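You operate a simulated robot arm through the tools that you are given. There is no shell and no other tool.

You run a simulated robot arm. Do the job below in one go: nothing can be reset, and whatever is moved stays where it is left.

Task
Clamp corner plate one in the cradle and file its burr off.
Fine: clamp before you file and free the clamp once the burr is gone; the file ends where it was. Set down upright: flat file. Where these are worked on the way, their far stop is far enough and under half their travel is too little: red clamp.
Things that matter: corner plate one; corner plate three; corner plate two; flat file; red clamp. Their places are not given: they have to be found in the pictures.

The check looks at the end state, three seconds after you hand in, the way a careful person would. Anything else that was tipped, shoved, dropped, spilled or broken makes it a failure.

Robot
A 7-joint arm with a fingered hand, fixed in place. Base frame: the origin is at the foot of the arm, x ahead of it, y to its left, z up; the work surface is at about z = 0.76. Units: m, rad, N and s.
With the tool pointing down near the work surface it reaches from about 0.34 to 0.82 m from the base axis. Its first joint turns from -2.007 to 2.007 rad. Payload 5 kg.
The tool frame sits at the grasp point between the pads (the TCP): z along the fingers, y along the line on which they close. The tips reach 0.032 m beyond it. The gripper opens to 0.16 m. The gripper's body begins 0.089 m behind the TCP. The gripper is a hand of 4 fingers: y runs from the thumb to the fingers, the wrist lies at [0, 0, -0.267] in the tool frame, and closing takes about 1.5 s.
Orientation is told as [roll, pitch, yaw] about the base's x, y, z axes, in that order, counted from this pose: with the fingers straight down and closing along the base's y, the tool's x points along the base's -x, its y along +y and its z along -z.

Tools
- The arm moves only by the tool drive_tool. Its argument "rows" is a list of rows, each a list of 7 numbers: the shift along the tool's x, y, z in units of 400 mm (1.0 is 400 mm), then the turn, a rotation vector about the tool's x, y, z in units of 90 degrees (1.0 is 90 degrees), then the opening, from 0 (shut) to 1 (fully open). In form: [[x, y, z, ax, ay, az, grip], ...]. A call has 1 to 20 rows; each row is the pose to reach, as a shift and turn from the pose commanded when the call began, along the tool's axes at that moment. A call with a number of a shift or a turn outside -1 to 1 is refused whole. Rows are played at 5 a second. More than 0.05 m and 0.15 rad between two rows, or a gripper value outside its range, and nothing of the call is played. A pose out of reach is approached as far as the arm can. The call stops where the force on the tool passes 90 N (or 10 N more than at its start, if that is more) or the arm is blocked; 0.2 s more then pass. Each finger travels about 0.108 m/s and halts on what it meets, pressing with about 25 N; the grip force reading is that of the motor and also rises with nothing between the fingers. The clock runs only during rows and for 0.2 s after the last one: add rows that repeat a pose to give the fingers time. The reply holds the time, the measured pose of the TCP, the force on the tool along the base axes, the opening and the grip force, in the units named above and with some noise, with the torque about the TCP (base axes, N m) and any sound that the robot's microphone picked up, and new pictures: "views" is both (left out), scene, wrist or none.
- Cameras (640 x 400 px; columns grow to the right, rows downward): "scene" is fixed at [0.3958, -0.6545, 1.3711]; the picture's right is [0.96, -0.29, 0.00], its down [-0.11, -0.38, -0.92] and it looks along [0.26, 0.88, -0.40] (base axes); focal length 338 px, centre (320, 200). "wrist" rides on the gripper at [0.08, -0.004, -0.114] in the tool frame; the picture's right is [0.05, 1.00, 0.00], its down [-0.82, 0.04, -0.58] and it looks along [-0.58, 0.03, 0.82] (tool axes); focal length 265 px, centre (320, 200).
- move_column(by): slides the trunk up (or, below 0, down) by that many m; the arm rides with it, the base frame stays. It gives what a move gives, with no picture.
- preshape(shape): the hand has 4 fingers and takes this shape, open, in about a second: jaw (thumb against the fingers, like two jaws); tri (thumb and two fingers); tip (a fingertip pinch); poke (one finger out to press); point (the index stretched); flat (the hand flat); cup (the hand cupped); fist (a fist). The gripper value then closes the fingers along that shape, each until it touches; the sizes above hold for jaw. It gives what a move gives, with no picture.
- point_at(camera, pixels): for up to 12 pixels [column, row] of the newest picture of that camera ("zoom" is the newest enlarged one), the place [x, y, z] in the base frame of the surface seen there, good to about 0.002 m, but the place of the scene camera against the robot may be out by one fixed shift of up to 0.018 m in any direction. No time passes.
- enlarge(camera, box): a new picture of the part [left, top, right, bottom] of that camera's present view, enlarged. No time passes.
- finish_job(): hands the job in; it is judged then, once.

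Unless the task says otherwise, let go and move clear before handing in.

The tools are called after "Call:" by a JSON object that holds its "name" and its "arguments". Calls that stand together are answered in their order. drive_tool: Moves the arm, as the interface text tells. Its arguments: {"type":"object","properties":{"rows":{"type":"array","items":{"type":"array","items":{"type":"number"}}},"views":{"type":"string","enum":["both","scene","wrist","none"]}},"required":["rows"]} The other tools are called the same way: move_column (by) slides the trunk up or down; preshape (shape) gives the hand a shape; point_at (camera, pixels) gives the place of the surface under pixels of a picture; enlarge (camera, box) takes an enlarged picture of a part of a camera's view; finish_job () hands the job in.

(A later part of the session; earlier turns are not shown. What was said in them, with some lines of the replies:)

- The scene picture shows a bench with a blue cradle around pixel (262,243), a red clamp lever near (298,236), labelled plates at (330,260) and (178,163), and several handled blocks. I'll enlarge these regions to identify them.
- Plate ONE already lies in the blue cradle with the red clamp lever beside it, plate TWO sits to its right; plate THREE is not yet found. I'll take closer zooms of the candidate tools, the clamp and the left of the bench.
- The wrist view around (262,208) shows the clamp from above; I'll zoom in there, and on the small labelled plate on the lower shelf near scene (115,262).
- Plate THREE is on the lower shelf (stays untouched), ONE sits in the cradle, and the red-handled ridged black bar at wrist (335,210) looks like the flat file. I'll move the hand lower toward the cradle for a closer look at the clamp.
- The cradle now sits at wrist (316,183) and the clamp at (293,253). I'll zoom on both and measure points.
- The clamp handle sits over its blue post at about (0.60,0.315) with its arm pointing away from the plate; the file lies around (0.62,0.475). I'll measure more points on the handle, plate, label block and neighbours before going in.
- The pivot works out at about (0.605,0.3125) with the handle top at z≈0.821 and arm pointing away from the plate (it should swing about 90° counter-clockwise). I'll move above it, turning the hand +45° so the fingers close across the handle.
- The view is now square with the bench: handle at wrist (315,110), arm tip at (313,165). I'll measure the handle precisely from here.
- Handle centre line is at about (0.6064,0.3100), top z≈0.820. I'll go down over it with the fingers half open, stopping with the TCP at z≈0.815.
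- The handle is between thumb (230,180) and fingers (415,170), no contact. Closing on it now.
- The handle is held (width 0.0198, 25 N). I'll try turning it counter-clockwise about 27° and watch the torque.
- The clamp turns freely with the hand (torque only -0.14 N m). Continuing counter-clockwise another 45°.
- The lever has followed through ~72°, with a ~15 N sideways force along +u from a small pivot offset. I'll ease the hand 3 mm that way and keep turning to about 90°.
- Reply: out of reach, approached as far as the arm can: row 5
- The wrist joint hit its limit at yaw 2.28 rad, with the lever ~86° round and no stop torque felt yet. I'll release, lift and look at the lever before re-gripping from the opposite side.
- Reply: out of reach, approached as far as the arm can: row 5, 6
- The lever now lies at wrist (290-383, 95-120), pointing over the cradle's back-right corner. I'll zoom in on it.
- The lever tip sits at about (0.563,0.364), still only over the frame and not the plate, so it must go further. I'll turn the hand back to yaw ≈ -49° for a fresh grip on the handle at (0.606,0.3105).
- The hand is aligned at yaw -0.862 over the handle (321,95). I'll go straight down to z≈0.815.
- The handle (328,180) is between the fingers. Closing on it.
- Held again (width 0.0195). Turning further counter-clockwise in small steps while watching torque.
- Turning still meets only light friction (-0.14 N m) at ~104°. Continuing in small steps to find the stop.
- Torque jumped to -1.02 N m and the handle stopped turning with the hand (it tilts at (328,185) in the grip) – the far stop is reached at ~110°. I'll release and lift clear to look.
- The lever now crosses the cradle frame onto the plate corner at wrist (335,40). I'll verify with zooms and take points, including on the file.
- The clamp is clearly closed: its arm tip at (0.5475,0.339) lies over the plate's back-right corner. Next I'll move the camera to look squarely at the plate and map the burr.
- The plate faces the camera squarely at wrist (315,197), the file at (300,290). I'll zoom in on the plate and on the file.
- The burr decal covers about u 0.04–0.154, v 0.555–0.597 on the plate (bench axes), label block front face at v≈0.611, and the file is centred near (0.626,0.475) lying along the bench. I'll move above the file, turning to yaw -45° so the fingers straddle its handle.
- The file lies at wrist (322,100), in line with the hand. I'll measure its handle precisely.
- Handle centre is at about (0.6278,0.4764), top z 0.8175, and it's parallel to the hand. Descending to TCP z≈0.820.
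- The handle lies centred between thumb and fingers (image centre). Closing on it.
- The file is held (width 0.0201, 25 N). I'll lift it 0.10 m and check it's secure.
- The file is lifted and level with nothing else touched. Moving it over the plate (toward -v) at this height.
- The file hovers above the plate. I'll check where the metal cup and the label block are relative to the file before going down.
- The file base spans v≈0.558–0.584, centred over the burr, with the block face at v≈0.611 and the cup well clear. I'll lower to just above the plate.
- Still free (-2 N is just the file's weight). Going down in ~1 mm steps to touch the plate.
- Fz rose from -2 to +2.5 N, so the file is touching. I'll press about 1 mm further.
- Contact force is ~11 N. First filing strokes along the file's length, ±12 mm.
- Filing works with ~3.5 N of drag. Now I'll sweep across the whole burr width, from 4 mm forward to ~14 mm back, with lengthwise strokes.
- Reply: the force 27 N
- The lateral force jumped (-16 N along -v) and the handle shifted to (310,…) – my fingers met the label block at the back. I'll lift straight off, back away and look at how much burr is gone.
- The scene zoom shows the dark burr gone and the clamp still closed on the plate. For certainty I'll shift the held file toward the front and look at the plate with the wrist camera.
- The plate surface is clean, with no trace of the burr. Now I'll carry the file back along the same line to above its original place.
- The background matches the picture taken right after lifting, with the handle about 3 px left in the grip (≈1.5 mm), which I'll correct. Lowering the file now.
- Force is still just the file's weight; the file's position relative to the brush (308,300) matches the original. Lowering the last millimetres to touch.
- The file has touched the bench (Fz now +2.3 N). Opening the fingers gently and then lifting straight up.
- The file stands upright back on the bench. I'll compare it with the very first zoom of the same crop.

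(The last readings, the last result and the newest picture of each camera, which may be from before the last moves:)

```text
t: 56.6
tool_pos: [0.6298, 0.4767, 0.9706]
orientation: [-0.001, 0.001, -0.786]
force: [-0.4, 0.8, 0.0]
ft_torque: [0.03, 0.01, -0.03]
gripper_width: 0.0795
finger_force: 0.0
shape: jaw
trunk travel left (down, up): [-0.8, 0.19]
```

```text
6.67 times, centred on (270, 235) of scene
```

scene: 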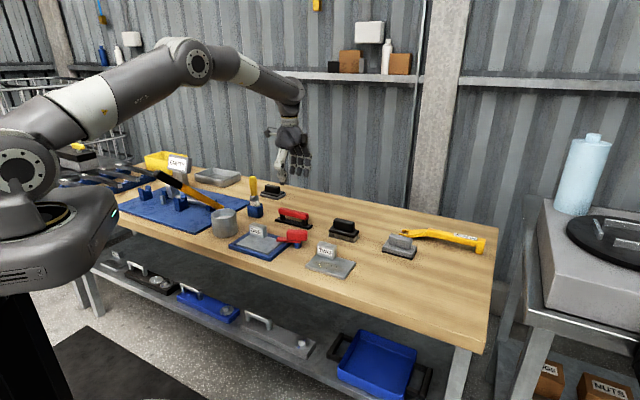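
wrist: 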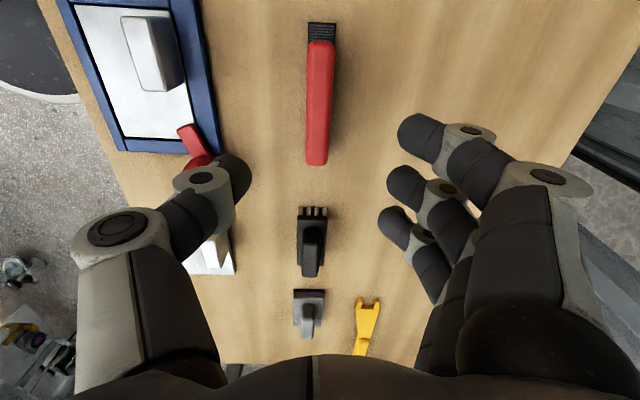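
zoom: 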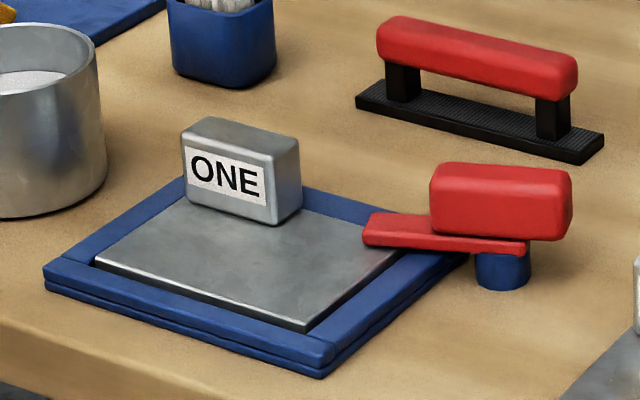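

The file is back within a millimetre or two, upright. Now to free the clamp: I'll move above its handle at (0.606,0.3105) with yaw ≈ -26° to match the lever's present angle.

Call:
{"name": "drive_tool", "arguments": {"rows": [[-0.042, -0.056, 0, 0, 0, -0.035, 0.5], [-0.084, -0.112, 0, 0, 0, -0.07, 0.5], [-0.126, -0.168, 0, 0, 0, -0.105, 0.5], [-0.168, -0.224, 0, 0, 0, -0.14, 0.5], [-0.21, -0.28, 0, 0, 0, -0.175, 0.5], [-0.2515, -0.3358, 0, 0, 0, -0.211, 0.5], [-0.2515, -0.3358, 0, 0, 0, -0.211, 0.5]], "views": "both"}}

Call:
{"name": "point_at", "arguments": {"camera": "wrist", "pixels": [[320, 60], [320, 90], [318, 110], [316, 130], [325, 40], [310, 120], [330, 120], [325, 70]]}}

```text
t: 58.2
tool_pos: [0.6048, 0.3119, 0.9695]
orientation: [0.0, 0.0, -0.454]
force: [0.0, 0.0, -0.9]
ft_torque: [0.02, 0.02, 0.0]
gripper_width: 0.079
finger_force: 0.1
shape: jaw
trunk travel left (down, up): [-0.8, 0.19]
```

scene: 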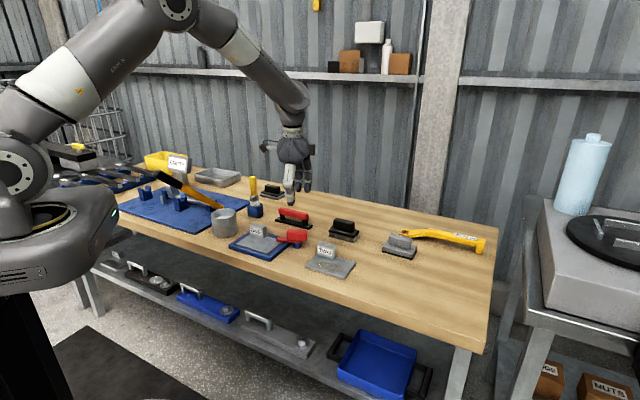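
wrist: 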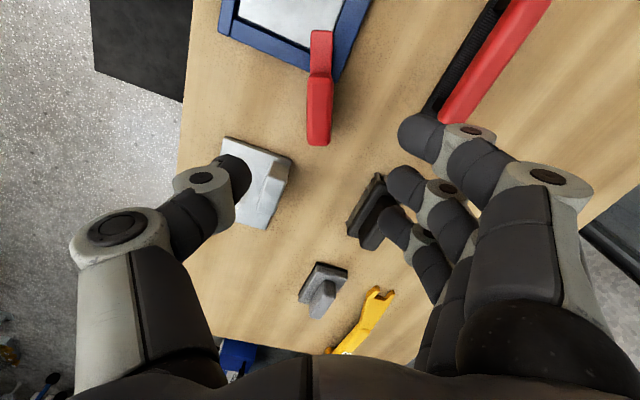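

```text
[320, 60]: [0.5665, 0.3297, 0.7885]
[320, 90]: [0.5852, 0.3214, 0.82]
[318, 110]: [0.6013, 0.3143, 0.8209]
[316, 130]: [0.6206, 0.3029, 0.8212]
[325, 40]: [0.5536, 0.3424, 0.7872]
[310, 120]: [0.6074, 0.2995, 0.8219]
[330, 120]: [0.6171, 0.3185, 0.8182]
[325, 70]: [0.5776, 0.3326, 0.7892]
```

The handle is centred below the hand at (318,110). Descending to z≈0.815.

Call:
{"name": "drive_tool", "arguments": {"rows": [[0, 0, 0.1, 0, 0, 0, 0.5], [0, 0, 0.2, 0, 0, 0, 0.5], [0, 0, 0.29, 0, 0, 0, 0.5], [0, 0, 0.35, 0, 0, 0, 0.5], [0, 0, 0.3875, 0, 0, 0, 0.5], [0, 0, 0.3875, 0, 0, 0, 0.5]], "views": "wrist"}}

```text
t: 59.6
tool_pos: [0.6058, 0.3108, 0.814]
orientation: [0.0, -0.001, -0.454]
force: [-0.4, 0.6, 1.1]
ft_torque: [-0.01, 0.0, -0.01]
gripper_width: 0.0793
finger_force: 0.0
shape: jaw
trunk travel left (down, up): [-0.8, 0.19]
```

wrist: 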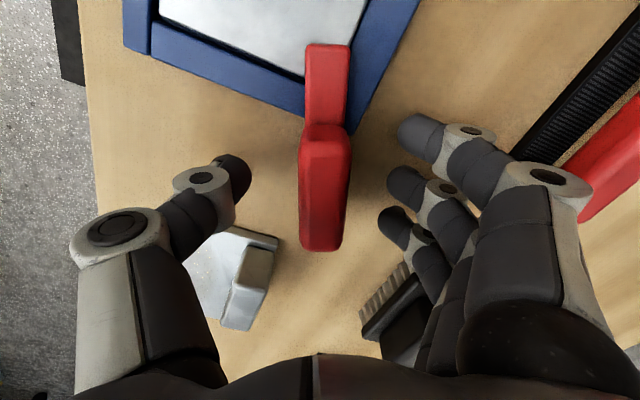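

Clear of everything and the handle is between the pads. Closing.

Call:
{"name": "drive_tool", "arguments": {"rows": [[0, 0, 0, 0, 0, 0, 0.35], [0, 0, 0, 0, 0, 0, 0.2], [0, 0, 0, 0, 0, 0, 0.1], [0, 0, 0, 0, 0, 0, 0.1], [0, 0, 0, 0, 0, 0, 0.1]], "views": "none"}}

```text
t: 60.8
tool_pos: [0.6056, 0.3103, 0.8143]
orientation: [-0.001, 0.001, -0.454]
force: [2.7, 4.0, -0.3]
ft_torque: [0.18, -0.1, -0.01]
gripper_width: 0.0194
finger_force: 24.9
shape: jaw
trunk travel left (down, up): [-0.8, 0.19]
```

The handle is held. Turning it back clockwise in steps, watching torque and reach.

Call:
{"name": "drive_tool", "arguments": {"rows": [[0, 0, 0, 0, 0, 0.05, 0.1], [0, 0, 0, 0, 0, 0.1, 0.1], [0, 0, 0, 0, 0, 0.15, 0.1], [0, 0, 0, 0, 0, 0.2, 0.1], [0, 0, 0, 0, 0, 0.25, 0.1], [0, 0, 0, 0, 0, 0.3, 0.1], [0, 0, 0, 0, 0, 0.35, 0.1], [0, 0, 0, 0, 0, 0.4, 0.1]], "views": "both"}}

```text
t: 62.6
tool_pos: [0.606, 0.313, 0.814]
orientation: [0.002, 0.001, -1.083]
force: [2.9, 11.3, 4.2]
ft_torque: [0.3, -0.18, 0.14]
gripper_width: 0.0191
finger_force: 25.4
shape: jaw
trunk travel left (down, up): [-0.8, 0.19]
```

scene: 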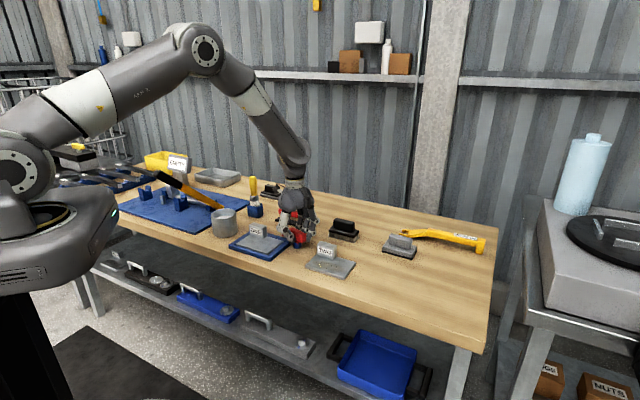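
wrist: 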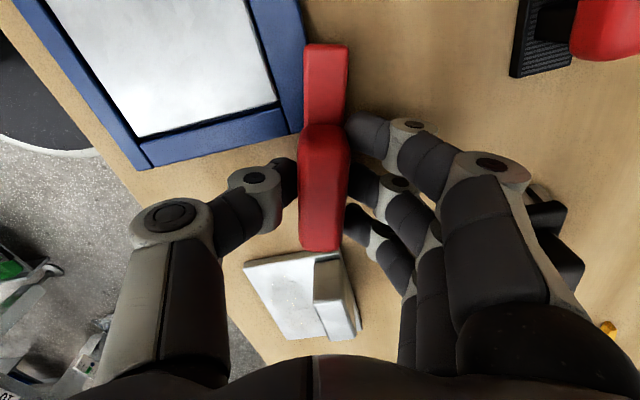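

The lever follows back (36° so far, friction only). Easing the hand 1.5 mm and continuing clockwise.

Call:
{"name": "drive_tool", "arguments": {"rows": [[0.0033, 0.0018, 0, 0, 0, 0.05, 0.1], [0.0033, 0.0018, 0, 0, 0, 0.1, 0.1], [0.0033, 0.0018, 0, 0, 0, 0.15, 0.1], [0.0033, 0.0018, 0, 0, 0, 0.2, 0.1], [0.0033, 0.0018, 0, 0, 0, 0.25, 0.1], [0.0033, 0.0018, 0, 0, 0, 0.3, 0.1], [0.0033, 0.0018, 0, 0, 0, 0.35, 0.1], [0.0033, 0.0018, 0, 0, 0, 0.4, 0.1]], "views": "both"}}

```text
t: 64.4
tool_pos: [0.607, 0.3133, 0.8142]
orientation: [0.001, -0.001, -1.71]
force: [12.2, 9.6, 1.1]
ft_torque: [0.15, -0.35, 0.19]
gripper_width: 0.0198
finger_force: 24.8
shape: jaw
trunk travel left (down, up): [-0.8, 0.19]
```

scene: 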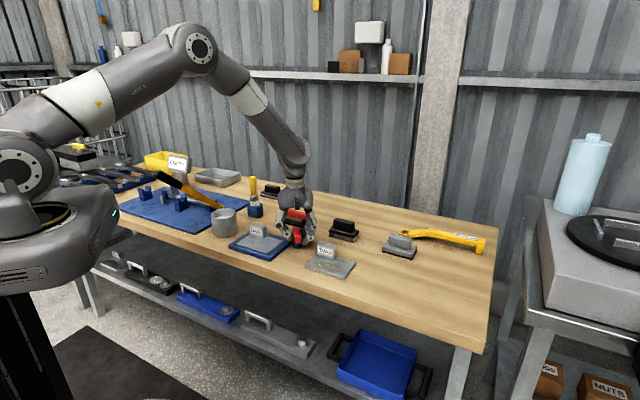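
wrist: 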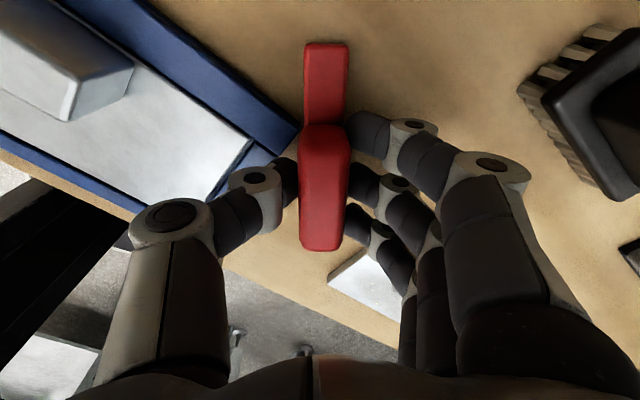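

72° back now, with ~15 N of sideways load toward +v. I'll ease 1.5 mm that way and continue to the original angle.

Call:
{"name": "drive_tool", "arguments": {"rows": [[0.003, 0.0023, 0, 0, 0, 0.0, 0.1], [0.003, 0.0023, 0, 0, 0, 0.05, 0.1], [0.003, 0.0023, 0, 0, 0, 0.1, 0.1], [0.003, 0.0023, 0, 0, 0, 0.15, 0.1], [0.003, 0.0023, 0, 0, 0, 0.2, 0.1], [0.003, 0.0023, 0, 0, 0, 0.25, 0.1], [0.003, 0.0023, 0, 0, 0, 0.3, 0.1]], "views": "both"}}

```text
t: 66.0
tool_pos: [0.6085, 0.3141, 0.8137]
orientation: [0.001, 0.0, -2.182]
force: [11.9, 0.3, 5.1]
ft_torque: [-0.1, -0.36, 0.13]
gripper_width: 0.0194
finger_force: 25.1
shape: jaw
trunk travel left (down, up): [-0.8, 0.19]
```

scene: 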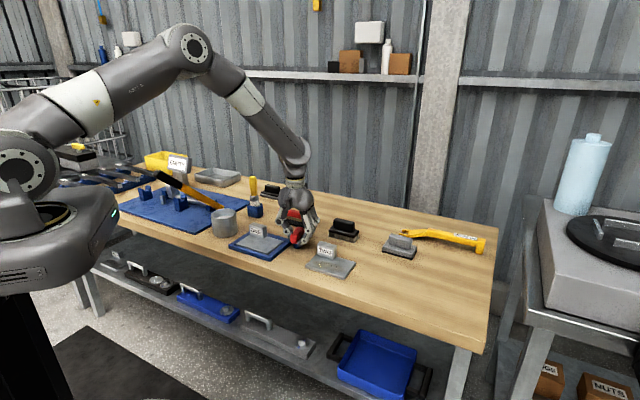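
wrist: 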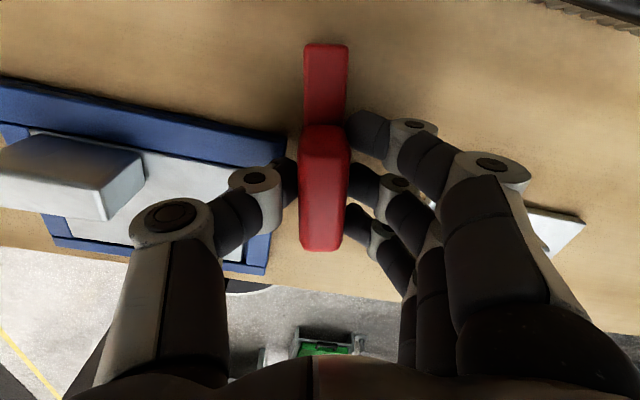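

10° remain to the original open angle (yaw -135°). Turning the rest in small steps.

Call:
{"name": "drive_tool", "arguments": {"rows": [[0, 0, 0, 0, 0, 0.04, 0.1], [0, 0, 0, 0, 0, 0.08, 0.1], [0, 0, 0, 0, 0, 0.11, 0.1], [0, 0, 0, 0, 0, 0.12, 0.1], [0, 0, 0, 0, 0, 0.12, 0.1]], "views": "both"}}

```text
t: 67.2
tool_pos: [0.6077, 0.3133, 0.8147]
orientation: [0.0, -0.001, -2.372]
force: [15.6, -2.0, 0.7]
ft_torque: [-0.14, -0.45, 0.08]
gripper_width: 0.0194
finger_force: 25.2
shape: jaw
trunk travel left (down, up): [-0.8, 0.19]
```

scene: 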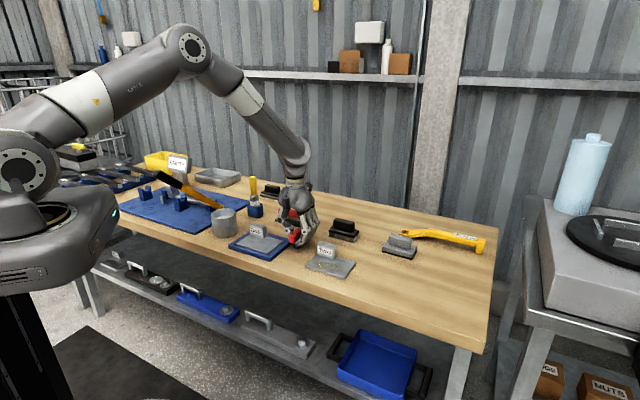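
wrist: 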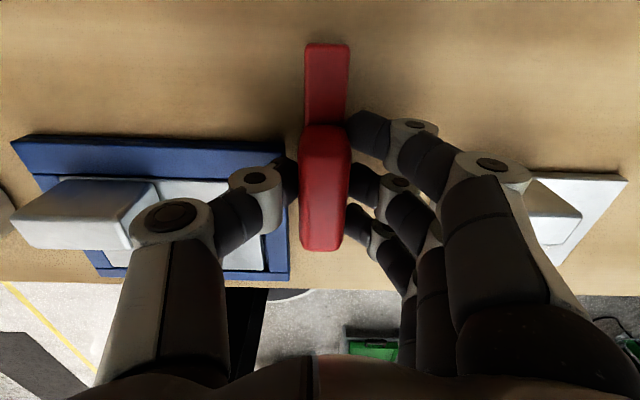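

The lever is back at about its starting angle (yaw -2.372). A small extra nudge will tell if the open stop is reached.

Call:
{"name": "drive_tool", "arguments": {"rows": [[0, 0, 0, 0, 0, 0.02, 0.1], [0, 0, 0, 0, 0, 0.04, 0.1], [0, 0, 0, 0, 0, 0.04, 0.1]], "views": "none"}}

```text
t: 68.0
tool_pos: [0.6088, 0.3137, 0.8147]
orientation: [0.001, 0.0, -2.434]
force: [15.1, -2.2, 1.5]
ft_torque: [-0.25, -0.34, 0.61]
gripper_width: 0.0199
finger_force: 25.0
shape: jaw
trunk travel left (down, up): [-0.8, 0.19]
```

Torque rose to 0.61 N m – the open stop is reached, so the clamp is fully freed. Releasing and lifting away.

Call:
{"name": "drive_tool", "arguments": {"rows": [[0, 0, 0, 0, 0, 0, 0.2], [0, 0, 0, 0, 0, 0, 0.3], [0, 0, 0, 0, 0, 0, 0.42], [0, 0, 0, 0, 0, 0, 0.5], [0, 0, 0, 0, 0, 0, 0.5], [0, 0, -0.05, 0, 0, 0, 0.5], [0, 0, -0.14, 0, 0, 0, 0.5], [0, 0, -0.24, 0, 0, 0, 0.5], [0, 0, -0.34, 0, 0, 0, 0.5], [0, 0, -0.44, 0, 0, 0, 0.5], [0, 0, -0.5, 0, 0, 0, 0.5], [0, 0, -0.5, 0, 0, 0, 0.5]], "views": "both"}}

Call:
{"name": "enlarge", "arguments": {"camera": "scene", "box": [200, 170, 360, 290]}}

Call:
{"name": "enlarge", "arguments": {"camera": "scene", "box": [225, 205, 315, 265]}}

```text
t: 70.6
tool_pos: [0.608, 0.3127, 1.0134]
orientation: [0.0, 0.0, -2.435]
force: [-0.5, 0.2, 0.0]
ft_torque: [0.0, 0.01, 0.02]
gripper_width: 0.0791
finger_force: 0.1
shape: jaw
trunk travel left (down, up): [-0.8, 0.19]
```

scene: 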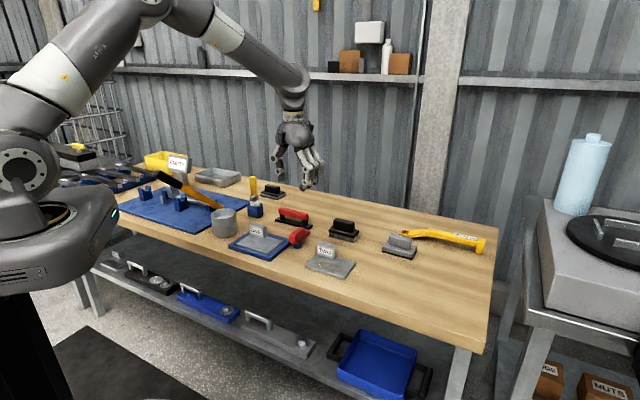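
wrist: 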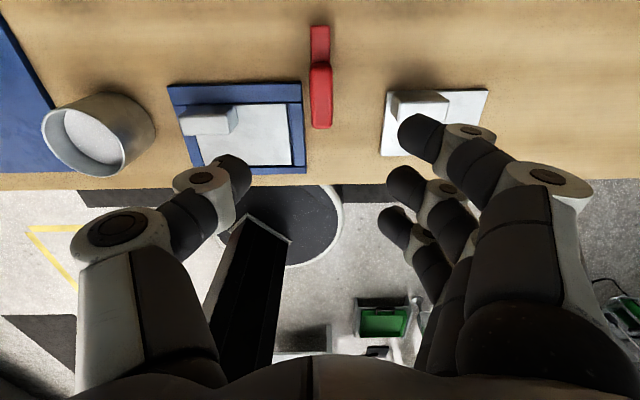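

```text
3.33 times, centred on (280, 230) of scene
```

zoom: 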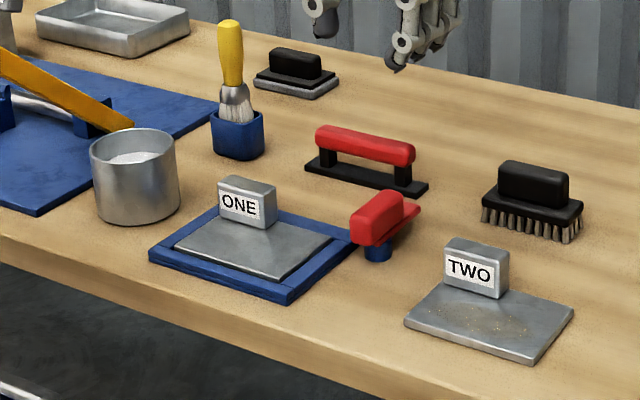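

```text
6.67 times, centred on (270, 235) of scene
```

zoom: 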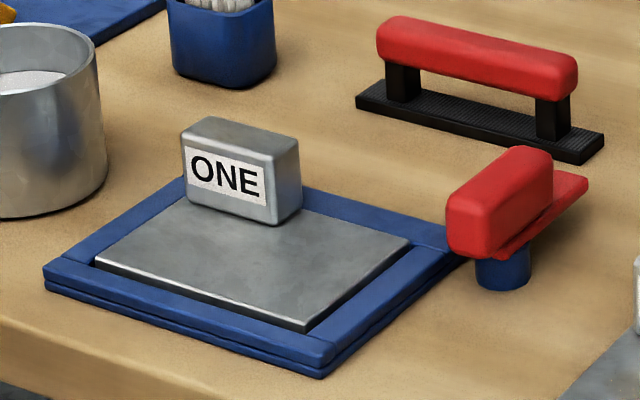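

The pictures show the clamp back at its starting angle, plate ONE clean in the cradle, the file upright within a millimetre or two of its original place, and everything else unmoved. The hand is clear, so I'm handing in.

Call:
{"name": "finish_job", "arguments": {}}

```text
The job is handed in.
```

I clamped corner plate one in the cradle, filed its burr off, and handed the job in. The check has not reported a result.

- **Clamp:** the red clamp was turned to its far stop, about 110°, before any filing. Once the burr was gone it went back to its open stop, and in the last pictures it sits where it started.
- **Burr:** the last zooms show plate one clean, with no trace of the dark patch.
- **Flat file:** it stands upright, about 1 to 2 mm from where it was.
- **Contact during filing:** my fingers pressed against plate one's label block with about 16 N on the last stroke, and I backed off at once. The block looks at most about 1 mm from where it was, and plate one is still seated in the cradle.

Corner plates two and three were not touched, and nothing else on the bench looks moved.
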